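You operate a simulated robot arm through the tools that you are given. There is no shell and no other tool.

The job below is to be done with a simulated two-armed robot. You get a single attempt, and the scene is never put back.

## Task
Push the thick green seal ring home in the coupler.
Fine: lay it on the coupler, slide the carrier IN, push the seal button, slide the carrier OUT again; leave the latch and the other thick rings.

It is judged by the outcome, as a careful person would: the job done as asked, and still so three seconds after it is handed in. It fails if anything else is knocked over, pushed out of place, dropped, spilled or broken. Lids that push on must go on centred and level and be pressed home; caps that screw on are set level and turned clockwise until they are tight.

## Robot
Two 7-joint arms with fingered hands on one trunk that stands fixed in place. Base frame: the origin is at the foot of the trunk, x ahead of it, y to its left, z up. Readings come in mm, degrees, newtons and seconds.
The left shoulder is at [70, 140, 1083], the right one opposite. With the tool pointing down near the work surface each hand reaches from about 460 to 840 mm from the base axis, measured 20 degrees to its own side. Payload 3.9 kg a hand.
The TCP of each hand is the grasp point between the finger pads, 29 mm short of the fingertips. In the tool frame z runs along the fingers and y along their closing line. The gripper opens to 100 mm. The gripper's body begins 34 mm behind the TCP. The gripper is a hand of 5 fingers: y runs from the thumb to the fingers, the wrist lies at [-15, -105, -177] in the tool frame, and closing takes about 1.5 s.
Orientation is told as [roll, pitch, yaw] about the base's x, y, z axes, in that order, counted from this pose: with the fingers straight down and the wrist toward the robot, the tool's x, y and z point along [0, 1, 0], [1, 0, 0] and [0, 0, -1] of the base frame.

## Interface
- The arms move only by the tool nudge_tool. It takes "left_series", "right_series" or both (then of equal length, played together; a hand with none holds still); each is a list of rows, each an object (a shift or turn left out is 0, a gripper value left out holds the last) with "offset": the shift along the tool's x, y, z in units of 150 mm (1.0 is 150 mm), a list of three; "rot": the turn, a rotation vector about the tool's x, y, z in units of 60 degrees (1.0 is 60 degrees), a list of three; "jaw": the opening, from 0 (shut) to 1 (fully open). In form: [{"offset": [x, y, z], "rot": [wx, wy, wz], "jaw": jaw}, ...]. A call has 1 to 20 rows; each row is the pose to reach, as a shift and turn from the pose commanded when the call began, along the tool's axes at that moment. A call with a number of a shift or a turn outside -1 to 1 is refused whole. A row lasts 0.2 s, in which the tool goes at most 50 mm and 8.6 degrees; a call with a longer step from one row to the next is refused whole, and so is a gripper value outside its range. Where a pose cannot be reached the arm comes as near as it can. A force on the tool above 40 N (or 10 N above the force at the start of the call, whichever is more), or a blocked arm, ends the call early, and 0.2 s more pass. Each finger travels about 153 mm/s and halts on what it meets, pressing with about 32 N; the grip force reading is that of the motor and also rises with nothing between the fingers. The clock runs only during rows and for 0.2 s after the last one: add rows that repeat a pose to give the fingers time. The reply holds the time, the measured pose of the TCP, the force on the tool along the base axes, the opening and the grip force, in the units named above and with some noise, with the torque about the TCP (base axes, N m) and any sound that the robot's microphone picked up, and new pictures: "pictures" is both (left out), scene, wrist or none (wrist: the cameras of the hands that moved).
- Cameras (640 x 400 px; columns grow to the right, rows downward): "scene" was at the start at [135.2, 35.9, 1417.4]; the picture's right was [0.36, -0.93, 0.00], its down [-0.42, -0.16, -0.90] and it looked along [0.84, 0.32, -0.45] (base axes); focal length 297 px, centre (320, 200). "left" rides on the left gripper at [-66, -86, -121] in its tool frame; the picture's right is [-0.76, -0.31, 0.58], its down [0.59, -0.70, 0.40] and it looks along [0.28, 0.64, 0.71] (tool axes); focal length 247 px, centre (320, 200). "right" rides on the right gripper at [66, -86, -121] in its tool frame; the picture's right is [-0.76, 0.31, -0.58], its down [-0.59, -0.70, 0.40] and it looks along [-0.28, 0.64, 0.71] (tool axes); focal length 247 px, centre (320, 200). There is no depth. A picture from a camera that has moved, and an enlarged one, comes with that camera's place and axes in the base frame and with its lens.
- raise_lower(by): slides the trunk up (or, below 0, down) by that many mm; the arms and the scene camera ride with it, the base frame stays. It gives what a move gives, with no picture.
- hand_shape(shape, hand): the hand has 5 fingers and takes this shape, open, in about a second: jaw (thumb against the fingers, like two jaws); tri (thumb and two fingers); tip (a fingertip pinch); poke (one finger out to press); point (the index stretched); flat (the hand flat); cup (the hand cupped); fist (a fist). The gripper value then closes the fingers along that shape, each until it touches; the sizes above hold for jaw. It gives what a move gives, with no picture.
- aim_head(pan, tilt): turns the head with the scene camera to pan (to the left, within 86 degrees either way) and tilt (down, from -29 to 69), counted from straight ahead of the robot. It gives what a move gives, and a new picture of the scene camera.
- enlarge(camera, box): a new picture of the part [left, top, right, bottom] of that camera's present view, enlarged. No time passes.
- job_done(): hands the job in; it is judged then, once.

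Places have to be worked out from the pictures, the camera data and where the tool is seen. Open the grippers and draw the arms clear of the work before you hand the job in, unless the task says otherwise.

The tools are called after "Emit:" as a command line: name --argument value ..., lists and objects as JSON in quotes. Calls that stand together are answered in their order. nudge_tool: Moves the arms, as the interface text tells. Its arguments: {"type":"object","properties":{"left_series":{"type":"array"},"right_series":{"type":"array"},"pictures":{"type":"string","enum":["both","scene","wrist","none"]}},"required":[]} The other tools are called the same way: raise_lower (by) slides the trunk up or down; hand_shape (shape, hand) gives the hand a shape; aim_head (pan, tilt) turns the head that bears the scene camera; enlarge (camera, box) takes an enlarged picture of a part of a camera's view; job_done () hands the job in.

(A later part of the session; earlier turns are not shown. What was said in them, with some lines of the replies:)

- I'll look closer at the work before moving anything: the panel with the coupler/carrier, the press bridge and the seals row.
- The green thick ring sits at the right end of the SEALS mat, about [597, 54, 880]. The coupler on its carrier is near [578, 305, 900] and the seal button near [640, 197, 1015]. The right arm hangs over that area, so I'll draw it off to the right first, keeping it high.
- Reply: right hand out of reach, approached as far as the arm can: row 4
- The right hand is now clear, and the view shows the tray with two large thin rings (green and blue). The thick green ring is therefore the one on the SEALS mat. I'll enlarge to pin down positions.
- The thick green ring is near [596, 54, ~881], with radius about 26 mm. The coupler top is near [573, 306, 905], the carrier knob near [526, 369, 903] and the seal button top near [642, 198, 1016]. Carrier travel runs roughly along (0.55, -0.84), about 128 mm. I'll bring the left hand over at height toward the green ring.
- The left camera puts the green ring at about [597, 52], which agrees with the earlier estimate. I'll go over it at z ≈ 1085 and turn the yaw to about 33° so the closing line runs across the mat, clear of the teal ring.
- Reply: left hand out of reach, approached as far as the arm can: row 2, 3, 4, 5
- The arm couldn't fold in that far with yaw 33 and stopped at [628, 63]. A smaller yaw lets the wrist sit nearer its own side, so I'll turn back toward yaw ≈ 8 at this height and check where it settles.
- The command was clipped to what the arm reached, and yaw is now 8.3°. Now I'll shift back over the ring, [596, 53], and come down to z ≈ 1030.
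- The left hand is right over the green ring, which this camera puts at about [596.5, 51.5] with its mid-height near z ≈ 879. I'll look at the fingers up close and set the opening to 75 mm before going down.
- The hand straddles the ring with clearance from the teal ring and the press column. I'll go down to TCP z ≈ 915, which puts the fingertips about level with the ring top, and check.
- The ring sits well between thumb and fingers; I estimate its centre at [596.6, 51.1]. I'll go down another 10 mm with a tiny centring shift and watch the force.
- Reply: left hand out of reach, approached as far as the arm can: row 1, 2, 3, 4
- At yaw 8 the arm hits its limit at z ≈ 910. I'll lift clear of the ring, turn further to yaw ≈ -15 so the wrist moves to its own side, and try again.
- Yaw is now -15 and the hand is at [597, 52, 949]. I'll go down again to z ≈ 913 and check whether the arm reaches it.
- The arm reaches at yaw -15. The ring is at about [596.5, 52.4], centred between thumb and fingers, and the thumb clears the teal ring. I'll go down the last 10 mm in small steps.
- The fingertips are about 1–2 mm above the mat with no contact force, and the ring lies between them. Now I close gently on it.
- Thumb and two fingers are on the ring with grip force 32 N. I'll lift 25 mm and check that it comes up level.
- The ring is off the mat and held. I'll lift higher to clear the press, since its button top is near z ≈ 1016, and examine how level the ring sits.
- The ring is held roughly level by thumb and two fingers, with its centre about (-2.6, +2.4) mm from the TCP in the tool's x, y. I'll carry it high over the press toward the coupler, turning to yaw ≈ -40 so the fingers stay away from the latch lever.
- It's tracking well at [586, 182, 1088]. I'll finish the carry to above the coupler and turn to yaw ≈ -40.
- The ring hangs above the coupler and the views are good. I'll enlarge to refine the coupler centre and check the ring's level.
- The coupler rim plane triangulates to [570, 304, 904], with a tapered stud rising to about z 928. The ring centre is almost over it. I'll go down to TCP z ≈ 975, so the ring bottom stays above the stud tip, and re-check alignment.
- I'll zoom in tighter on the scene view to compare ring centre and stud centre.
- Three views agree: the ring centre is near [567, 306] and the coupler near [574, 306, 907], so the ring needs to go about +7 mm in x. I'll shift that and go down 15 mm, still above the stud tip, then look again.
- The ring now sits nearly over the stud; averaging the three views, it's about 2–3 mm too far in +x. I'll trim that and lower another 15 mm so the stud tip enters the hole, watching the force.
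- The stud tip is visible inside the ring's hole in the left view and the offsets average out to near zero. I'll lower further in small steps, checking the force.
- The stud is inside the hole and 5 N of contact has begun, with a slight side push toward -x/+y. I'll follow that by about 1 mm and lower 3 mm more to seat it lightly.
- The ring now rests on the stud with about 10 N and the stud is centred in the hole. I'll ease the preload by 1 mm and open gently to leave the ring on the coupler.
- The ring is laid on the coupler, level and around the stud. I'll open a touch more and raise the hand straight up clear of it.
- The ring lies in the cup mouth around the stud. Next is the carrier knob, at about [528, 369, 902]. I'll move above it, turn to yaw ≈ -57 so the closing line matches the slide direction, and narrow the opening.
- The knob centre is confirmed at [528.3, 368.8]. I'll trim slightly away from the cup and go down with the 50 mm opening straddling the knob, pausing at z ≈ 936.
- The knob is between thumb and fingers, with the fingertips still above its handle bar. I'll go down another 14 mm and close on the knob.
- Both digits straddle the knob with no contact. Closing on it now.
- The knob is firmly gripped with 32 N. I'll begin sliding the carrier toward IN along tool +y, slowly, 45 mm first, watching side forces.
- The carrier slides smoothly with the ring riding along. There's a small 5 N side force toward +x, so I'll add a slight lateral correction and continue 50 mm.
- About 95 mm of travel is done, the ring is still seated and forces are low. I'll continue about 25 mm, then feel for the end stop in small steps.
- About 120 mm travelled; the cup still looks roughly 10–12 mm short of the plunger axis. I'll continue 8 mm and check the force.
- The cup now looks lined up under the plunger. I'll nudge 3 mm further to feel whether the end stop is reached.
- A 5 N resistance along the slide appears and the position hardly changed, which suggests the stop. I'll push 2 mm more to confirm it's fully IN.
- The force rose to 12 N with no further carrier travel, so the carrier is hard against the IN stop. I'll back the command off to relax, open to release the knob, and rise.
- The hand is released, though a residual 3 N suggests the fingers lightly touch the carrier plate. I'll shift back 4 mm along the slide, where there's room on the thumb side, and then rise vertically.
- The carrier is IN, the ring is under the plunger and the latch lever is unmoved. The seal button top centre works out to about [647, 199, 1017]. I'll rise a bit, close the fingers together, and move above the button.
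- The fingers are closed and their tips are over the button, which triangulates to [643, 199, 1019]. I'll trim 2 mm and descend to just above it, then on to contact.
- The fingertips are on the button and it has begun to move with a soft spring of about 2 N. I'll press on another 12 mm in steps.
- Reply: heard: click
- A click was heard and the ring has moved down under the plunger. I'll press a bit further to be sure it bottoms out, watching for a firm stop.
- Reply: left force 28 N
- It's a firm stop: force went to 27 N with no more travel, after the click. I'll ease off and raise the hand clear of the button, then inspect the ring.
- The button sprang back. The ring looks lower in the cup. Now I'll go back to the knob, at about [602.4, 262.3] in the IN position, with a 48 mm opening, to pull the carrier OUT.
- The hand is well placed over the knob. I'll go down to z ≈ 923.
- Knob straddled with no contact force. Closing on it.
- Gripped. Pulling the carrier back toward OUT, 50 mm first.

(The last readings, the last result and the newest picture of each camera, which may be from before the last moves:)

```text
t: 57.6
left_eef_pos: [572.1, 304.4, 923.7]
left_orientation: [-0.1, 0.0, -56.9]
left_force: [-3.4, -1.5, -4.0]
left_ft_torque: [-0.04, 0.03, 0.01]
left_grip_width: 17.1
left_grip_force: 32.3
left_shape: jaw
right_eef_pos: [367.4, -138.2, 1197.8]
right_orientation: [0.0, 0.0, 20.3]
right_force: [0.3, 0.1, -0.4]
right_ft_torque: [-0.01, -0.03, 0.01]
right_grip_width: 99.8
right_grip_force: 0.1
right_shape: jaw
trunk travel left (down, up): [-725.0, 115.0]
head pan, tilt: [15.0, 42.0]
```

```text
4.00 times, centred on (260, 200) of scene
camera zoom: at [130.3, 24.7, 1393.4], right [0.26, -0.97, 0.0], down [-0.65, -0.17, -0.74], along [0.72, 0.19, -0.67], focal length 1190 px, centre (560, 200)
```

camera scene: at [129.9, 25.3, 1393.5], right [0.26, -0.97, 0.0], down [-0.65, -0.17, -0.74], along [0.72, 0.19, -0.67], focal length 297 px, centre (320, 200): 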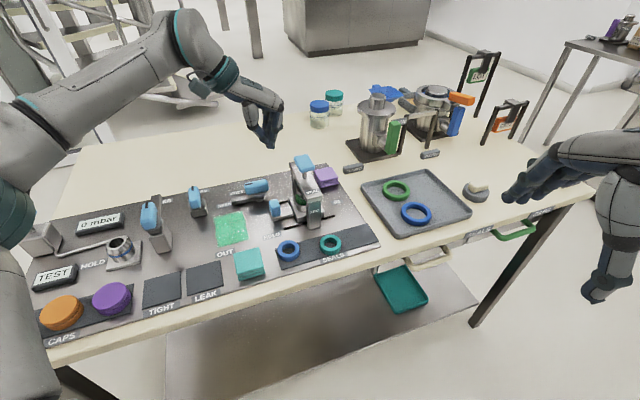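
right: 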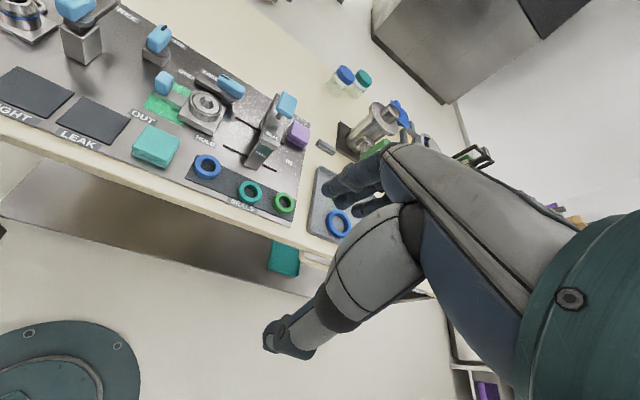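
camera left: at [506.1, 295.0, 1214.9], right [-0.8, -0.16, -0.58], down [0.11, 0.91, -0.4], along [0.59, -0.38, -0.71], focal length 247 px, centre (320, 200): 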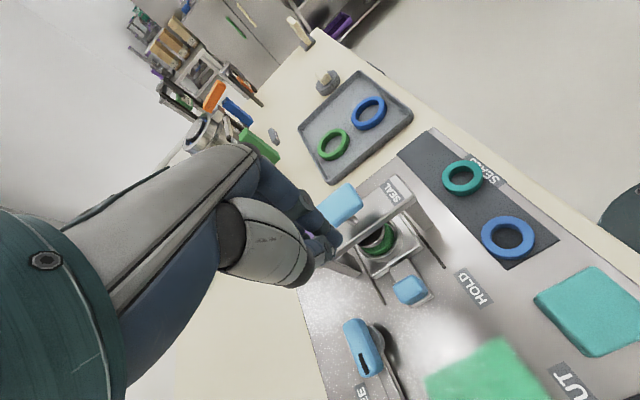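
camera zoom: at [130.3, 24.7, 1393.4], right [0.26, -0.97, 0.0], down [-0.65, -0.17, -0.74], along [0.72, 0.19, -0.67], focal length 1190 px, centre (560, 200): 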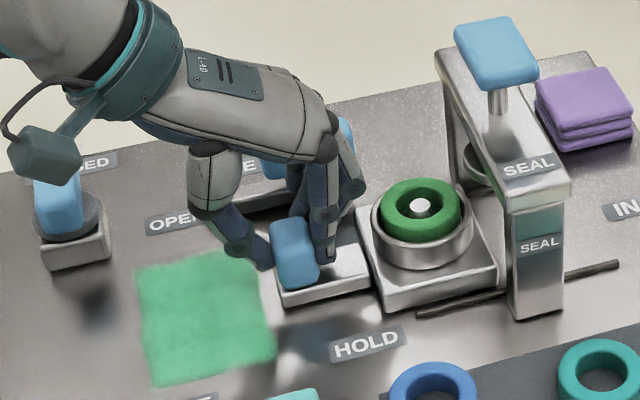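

The carrier comes out and the ring now sits deep in the cup. Pulling another 50 mm with a small lateral correction.

Emit:
nudge_tool --left_series '[{"offset": [-0.006, -0.03, 0]}, {"offset": [-0.008, -0.08, 0]}, {"offset": [-0.01, -0.13, 0]}, {"offset": [-0.011, -0.18, 0]}, {"offset": [-0.013, -0.23, 0]}, {"offset": [-0.014, -0.28, 0]}, {"offset": [-0.016, -0.33, 0]}, {"offset": [-0.016, -0.333, 0]}]' --pictures "none"

Emit:
enlarge --camera "scene" --box '[180, 150, 300, 250]'

```text
t: 59.4
left_eef_pos: [544.1, 345.5, 923.0]
left_orientation: [0.1, 0.0, -57.0]
left_force: [1.6, 1.3, 3.2]
left_ft_torque: [-0.04, -0.03, 0.02]
left_grip_width: 16.9
left_grip_force: 31.8
left_shape: jaw
right_eef_pos: [366.8, -139.2, 1197.6]
right_orientation: [0.0, 0.0, 20.3]
right_force: [0.3, 0.0, 0.4]
right_ft_torque: [0.0, -0.05, 0.02]
right_grip_width: 99.7
right_grip_force: 0.1
right_shape: jaw
trunk travel left (down, up): [-725.0, 115.0]
head pan, tilt: [15.0, 42.0]
```

```text
4.00 times, centred on (240, 200) of scene
camera zoom: at [130.2, 24.7, 1393.5], right [0.26, -0.97, 0.0], down [-0.65, -0.17, -0.74], along [0.72, 0.19, -0.67], focal length 1190 px, centre (640, 200)
```

zoom: 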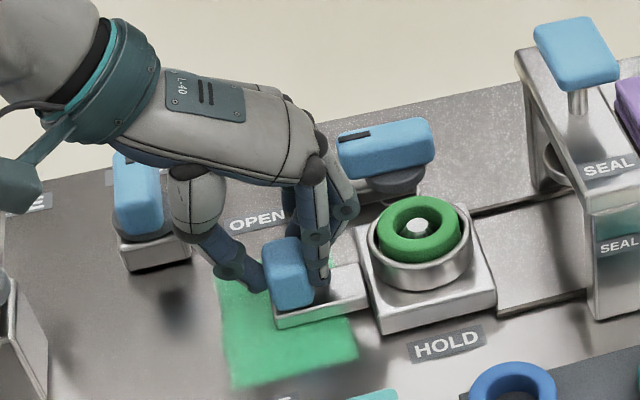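

About 29 mm remains to the original OUT position. I'll continue, then feel for the OUT stop.

Emit:
nudge_tool --left_series '[{"offset": [0.0, -0.03, 0]}, {"offset": [-0.001, -0.08, 0]}, {"offset": [-0.002, -0.13, 0]}, {"offset": [-0.003, -0.17, 0]}, {"offset": [-0.003, -0.187, 0]}, {"offset": [-0.003, -0.187, 0]}]' --pictures "none"

Emit:
enlarge --camera "scene" --box '[180, 150, 300, 250]'

```text
t: 60.8
left_eef_pos: [526.0, 367.6, 923.3]
left_orientation: [0.1, 0.0, -57.0]
left_force: [-0.8, -1.3, -0.3]
left_ft_torque: [-0.07, -0.02, 0.01]
left_grip_width: 16.8
left_grip_force: 32.3
left_shape: jaw
right_eef_pos: [367.0, -138.9, 1197.0]
right_orientation: [0.0, 0.0, 20.3]
right_force: [0.2, -0.7, 0.7]
right_ft_torque: [0.0, -0.01, 0.01]
right_grip_width: 99.6
right_grip_force: 0.0
right_shape: jaw
trunk travel left (down, up): [-725.0, 115.0]
head pan, tilt: [15.0, 42.0]
```

```text
4.00 times, centred on (240, 200) of scene
camera zoom: at [130.0, 24.7, 1393.5], right [0.26, -0.97, 0.0], down [-0.65, -0.17, -0.74], along [0.72, 0.19, -0.67], focal length 1190 px, centre (640, 200)
```

zoom: 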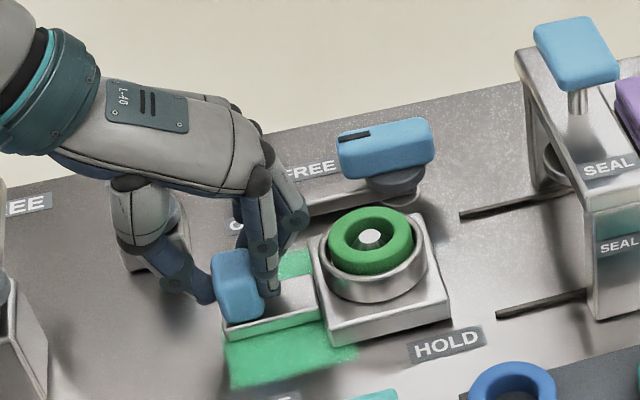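

It's back at about the original OUT place. I'll pull 3 mm more to confirm it's against the OUT stop.

Emit:
nudge_tool --left_series '[{"offset": [0.0, -0.01, 0]}, {"offset": [0.0, -0.02, 0]}, {"offset": [0.0, -0.02, 0]}]' --pictures "none"

```text
t: 61.6
left_eef_pos: [526.7, 370.3, 923.0]
left_orientation: [0.0, 0.1, -56.9]
left_force: [2.5, -9.1, -4.8]
left_ft_torque: [-0.24, -0.06, -0.05]
left_grip_width: 16.9
left_grip_force: 31.8
left_shape: jaw
right_eef_pos: [368.7, -141.3, 1197.6]
right_orientation: [0.1, 0.0, 20.4]
right_force: [-0.6, 0.7, 0.5]
right_ft_torque: [-0.01, 0.02, 0.02]
right_grip_width: 99.8
right_grip_force: 0.0
right_shape: jaw
trunk travel left (down, up): [-725.0, 115.0]
head pan, tilt: [15.0, 42.0]
```

A 9 N resistance shows the OUT stop is reached. I'll relax, open, and rise straight up.

Emit:
nudge_tool --left_series '[{"offset": [0.0, 0.0, 0]}, {"offset": [0.0, 0.01, 0]}, {"offset": [0.0, 0.01, 0], "jaw": 0.25}, {"offset": [0.0, 0.005, 0], "jaw": 0.35}, {"offset": [0.0, 0.0, 0], "jaw": 0.44}, {"offset": [0.0, -0.005, 0], "jaw": 0.46}, {"offset": [0.0, -0.005, 0], "jaw": 0.46}]' --pictures "none"

Emit:
enlarge --camera "scene" --box '[180, 150, 300, 250]'

Emit:
enlarge --camera "right" --box '[80, 0, 220, 100]'

```text
t: 63.2
left_eef_pos: [525.4, 371.5, 923.5]
left_orientation: [0.0, 0.0, -56.9]
left_force: [0.4, -0.4, -0.7]
left_ft_torque: [-0.02, 0.0, -0.01]
left_grip_width: 45.4
left_grip_force: 0.0
left_shape: jaw
right_eef_pos: [367.1, -139.1, 1196.6]
right_orientation: [0.0, 0.0, 20.4]
right_force: [-0.7, 0.5, -0.7]
right_ft_torque: [-0.03, -0.01, -0.02]
right_grip_width: 99.8
right_grip_force: 0.1
right_shape: jaw
trunk travel left (down, up): [-725.0, 115.0]
head pan, tilt: [15.0, 42.0]
```

```text
4.00 times, centred on (240, 200) of scene
camera zoom: at [130.3, 24.8, 1393.5], right [0.26, -0.97, 0.0], down [-0.65, -0.17, -0.74], along [0.72, 0.19, -0.67], focal length 1190 px, centre (640, 200)
```

zoom: 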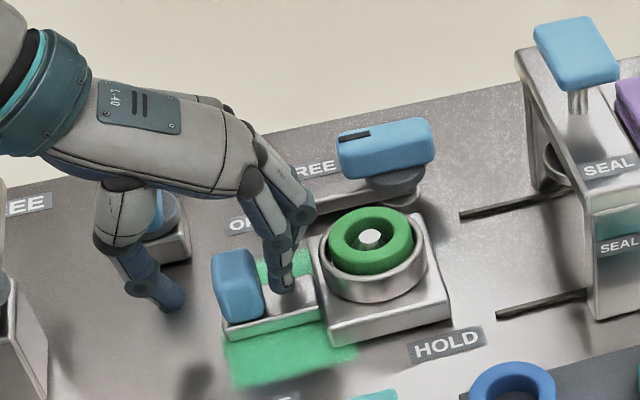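

```text
4.00 times, centred on (150, 50) of right
camera zoom: at [263.9, -107.1, 1318.9], right [0.55, -0.6, 0.58], down [-0.45, -0.8, -0.4], along [0.7, -0.04, -0.71], focal length 988 px, centre (1000, 800)
```

zoom: 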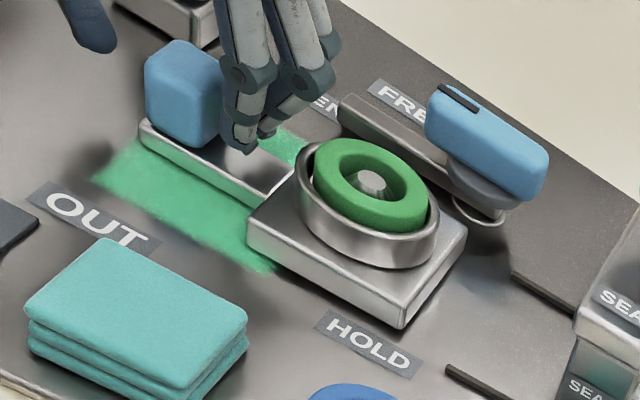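

The knob is released and the carrier is at OUT. I'll raise the hand and inspect the ring in the coupler from above.

Emit:
nudge_tool --left_series '[{"offset": [0, 0, -0.04]}, {"offset": [0, 0, -0.12]}, {"offset": [0, 0, -0.25]}, {"offset": [0, 0, -0.45]}, {"offset": [0, -0.03, -0.7]}, {"offset": [0, -0.05, -0.95]}]' --pictures "both"

Emit:
enlarge --camera "scene" --box '[220, 180, 290, 240]'

Emit:
enlarge --camera "left" --box '[260, 140, 440, 320]'

Emit:
enlarge --camera "right" --box '[110, 0, 220, 80]'

```text
t: 64.6
left_eef_pos: [520.9, 379.1, 1065.4]
left_orientation: [0.0, 0.0, -57.1]
left_force: [-0.1, 0.5, 0.0]
left_ft_torque: [0.02, 0.01, -0.05]
left_grip_width: 45.7
left_grip_force: 0.0
left_shape: jaw
right_eef_pos: [365.4, -139.9, 1196.9]
right_orientation: [0.1, 0.1, 20.3]
right_force: [-0.5, 0.0, -0.6]
right_ft_torque: [0.05, 0.03, 0.03]
right_grip_width: 99.8
right_grip_force: 0.0
right_shape: jaw
trunk travel left (down, up): [-725.0, 115.0]
head pan, tilt: [15.0, 42.0]
camera scene: at [129.8, 24.1, 1393.5], right [0.26, -0.97, 0.0], down [-0.65, -0.17, -0.74], along [0.72, 0.19, -0.67], focal length 297 px, centre (320, 200)
camera left: at [419.3, 416.3, 1186.9], right [-0.8, -0.16, -0.58], down [0.11, 0.91, -0.4], along [0.59, -0.38, -0.71], focal length 247 px, centre (320, 200)
```

scene: 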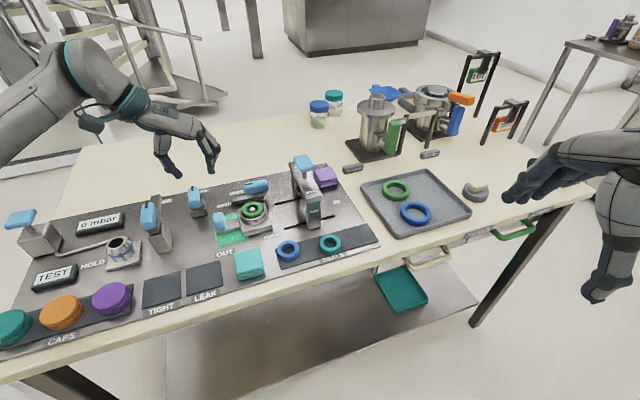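
left: 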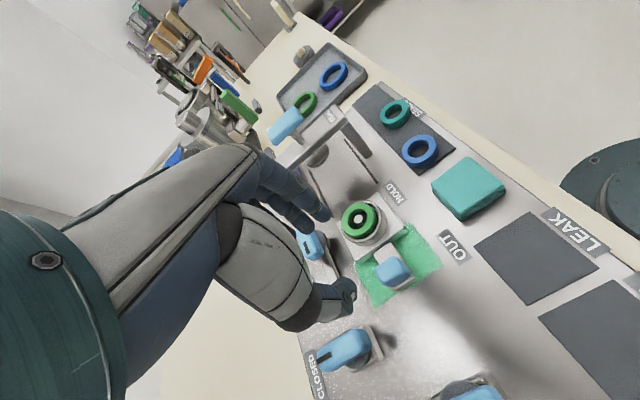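

```text
6.67 times, centred on (255, 210) of scene
camera zoom: at [129.8, 24.1, 1393.5], right [0.26, -0.97, 0.0], down [-0.65, -0.17, -0.74], along [0.72, 0.19, -0.67], focal length 1983 px, centre (753, 133)
```

zoom: 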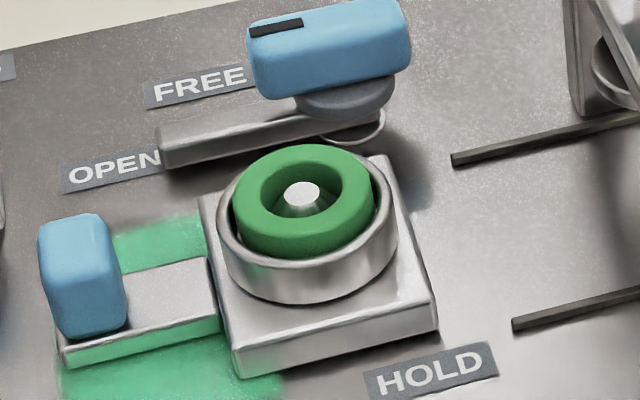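

```text
2.22 times, centred on (350, 230) of left
camera zoom: at [419.3, 416.3, 1186.9], right [-0.8, -0.16, -0.58], down [0.11, 0.91, -0.4], along [0.59, -0.38, -0.71], focal length 549 px, centre (253, 133)
```

zoom: 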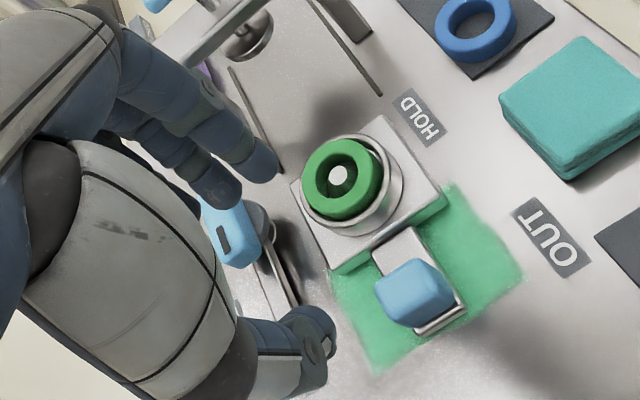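

```text
5.00 times, centred on (165, 40) of right
camera zoom: at [263.4, -107.8, 1318.9], right [0.55, -0.6, 0.58], down [-0.45, -0.8, -0.4], along [0.7, -0.04, -0.71], focal length 1235 px, centre (1095, 1000)
```

zoom: 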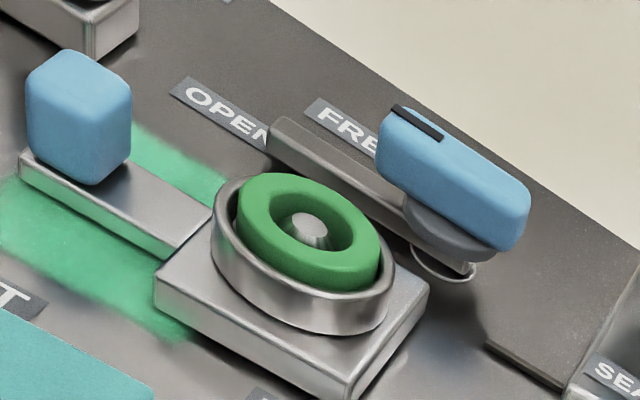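

The ring sits level and centred around the stud, about 8 mm lower than before pressing. The click and the firm stop back this up, and the carrier is at OUT with the latch untouched. I'll now raise the left hand and open it fully, moving well clear.

Emit:
nudge_tool --left_series '[{"offset": [0, 0, -0.2], "jaw": 0.6}, {"offset": [0, 0, -0.45], "jaw": 0.8}, {"offset": [0, 0, -0.7], "jaw": 1.0}, {"offset": [0, 0, -0.95], "jaw": 1.0}, {"offset": [0, 0, -1.0], "jaw": 1.0}]' --pictures "none"

Emit:
nudge_tool --left_series '[{"offset": [-0.1, -0.17, -0.08], "rot": [0, 0, -0.1]}, {"offset": [-0.2, -0.35, -0.17], "rot": [0, 0, -0.2]}, {"offset": [-0.3, -0.5, -0.25], "rot": [0, 0, -0.3]}, {"offset": [-0.4, -0.65, -0.33], "rot": [0, 0, -0.4]}, {"offset": [-0.4, -0.65, -0.33], "rot": [0, 0, -0.4]}]' --pictures "scene"

```text
t: 65.8
left_eef_pos: [522.6, 378.8, 1216.0]
left_orientation: [0.0, -0.2, -57.0]
left_force: [-0.2, -0.8, 0.6]
left_ft_torque: [-0.03, 0.0, 0.0]
left_grip_width: 99.9
left_grip_force: 0.0
left_shape: jaw
right_eef_pos: [367.4, -137.9, 1195.9]
right_orientation: [0.0, -0.1, 20.2]
right_force: [0.5, -0.2, 0.3]
right_ft_torque: [-0.01, 0.0, 0.02]
right_grip_width: 99.9
right_grip_force: 0.0
right_shape: jaw
trunk travel left (down, up): [-725.0, 115.0]
head pan, tilt: [15.0, 42.0]
```

```text
t: 67.0
left_eef_pos: [420.5, 425.9, 1264.0]
left_orientation: [-0.1, -0.1, -32.9]
left_force: [0.4, -1.0, -0.2]
left_ft_torque: [0.03, -0.02, 0.0]
left_grip_width: 99.9
left_grip_force: 0.1
left_shape: jaw
right_eef_pos: [367.9, -139.4, 1197.4]
right_orientation: [0.1, -0.1, 20.3]
right_force: [-0.3, 0.6, 0.0]
right_ft_torque: [0.01, 0.01, 0.0]
right_grip_width: 100.0
right_grip_force: 0.0
right_shape: jaw
trunk travel left (down, up): [-725.0, 115.0]
head pan, tilt: [15.0, 42.0]
camera scene: at [131.2, 24.5, 1393.4], right [0.26, -0.97, 0.0], down [-0.65, -0.17, -0.74], along [0.72, 0.19, -0.67], focal length 297 px, centre (320, 200)
```

scene: 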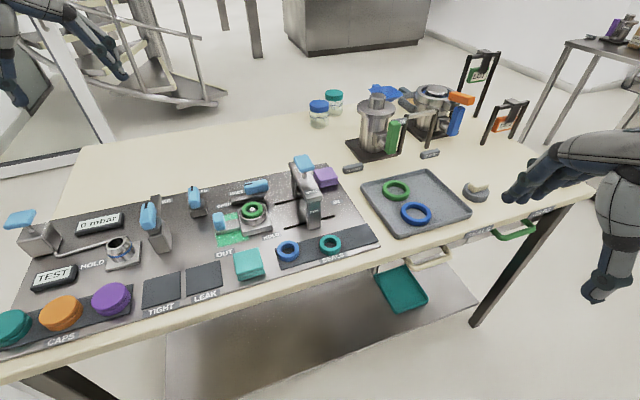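

Both arms are clear and both hands open. I'll take one last close look at the coupler and its surroundings before handing in.

Emit:
enlarge --camera "scene" --box '[200, 150, 380, 280]'

Emit:
enlarge --camera "scene" --box '[230, 190, 280, 235]'

Emit:
enlarge --camera "right" --box '[120, 10, 210, 80]'

```text
3.08 times, centred on (290, 215) of scene
camera zoom: at [131.2, 24.5, 1393.4], right [0.26, -0.97, 0.0], down [-0.65, -0.17, -0.74], along [0.72, 0.19, -0.67], focal length 915 px, centre (412, 154)
```

zoom: 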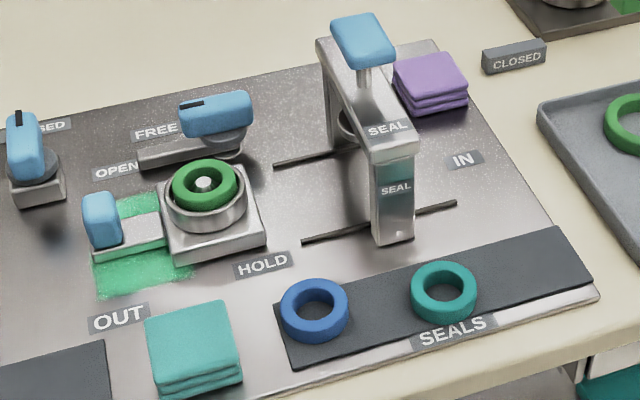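

```text
8.89 times, centred on (255, 212) of scene
camera zoom: at [131.2, 24.5, 1393.4], right [0.26, -0.97, 0.0], down [-0.65, -0.17, -0.74], along [0.72, 0.19, -0.67], focal length 2644 px, centre (898, 89)
```

zoom: 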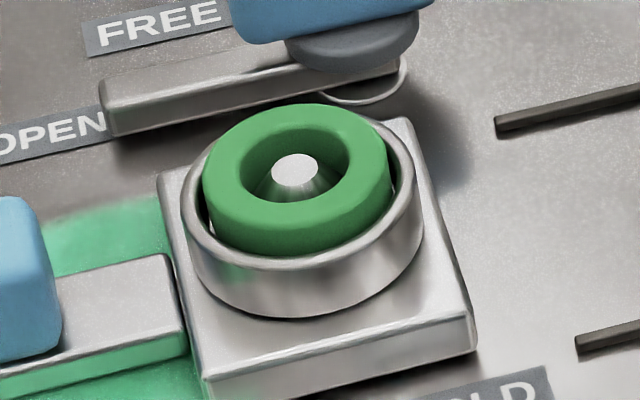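

```text
5.71 times, centred on (165, 45) of right
camera zoom: at [264.8, -107.5, 1318.6], right [0.55, -0.6, 0.58], down [-0.46, -0.8, -0.4], along [0.7, -0.04, -0.71], focal length 1411 px, centre (1206, 1086)
```

zoom: 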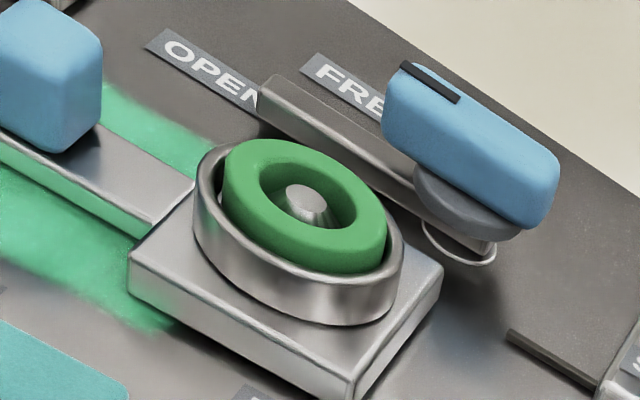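

The pictures show the green ring level and seated in the coupler. The carrier is back at OUT, the latch lever is unchanged, and the blue and teal rings and everything else are where they were. Both hands are open and clear, so I'm handing the job in.

Emit:
job_done

```text
The job is handed in.
```

I pushed the thick green seal ring home in the coupler and handed the job in; the judgement hasn't come back yet.

- **Ring:** I laid it level over the coupler's stud and slid the carrier IN until it met the stop. Pressing the seal button gave a click and then a firm stop at about 27 N.
- **Depth:** the ring now sits about 8 mm lower, level in the cup, with roughly half its height still showing above the rim. I took the click and the firm stop as the sign it was home and did not press a second time.
- **Carrier:** it is back OUT against its stop.
- **Everything else:** the latch lever, the blue and teal thick rings and the rest of the bench look as they did at the start. Both hands are open and clear of the work.
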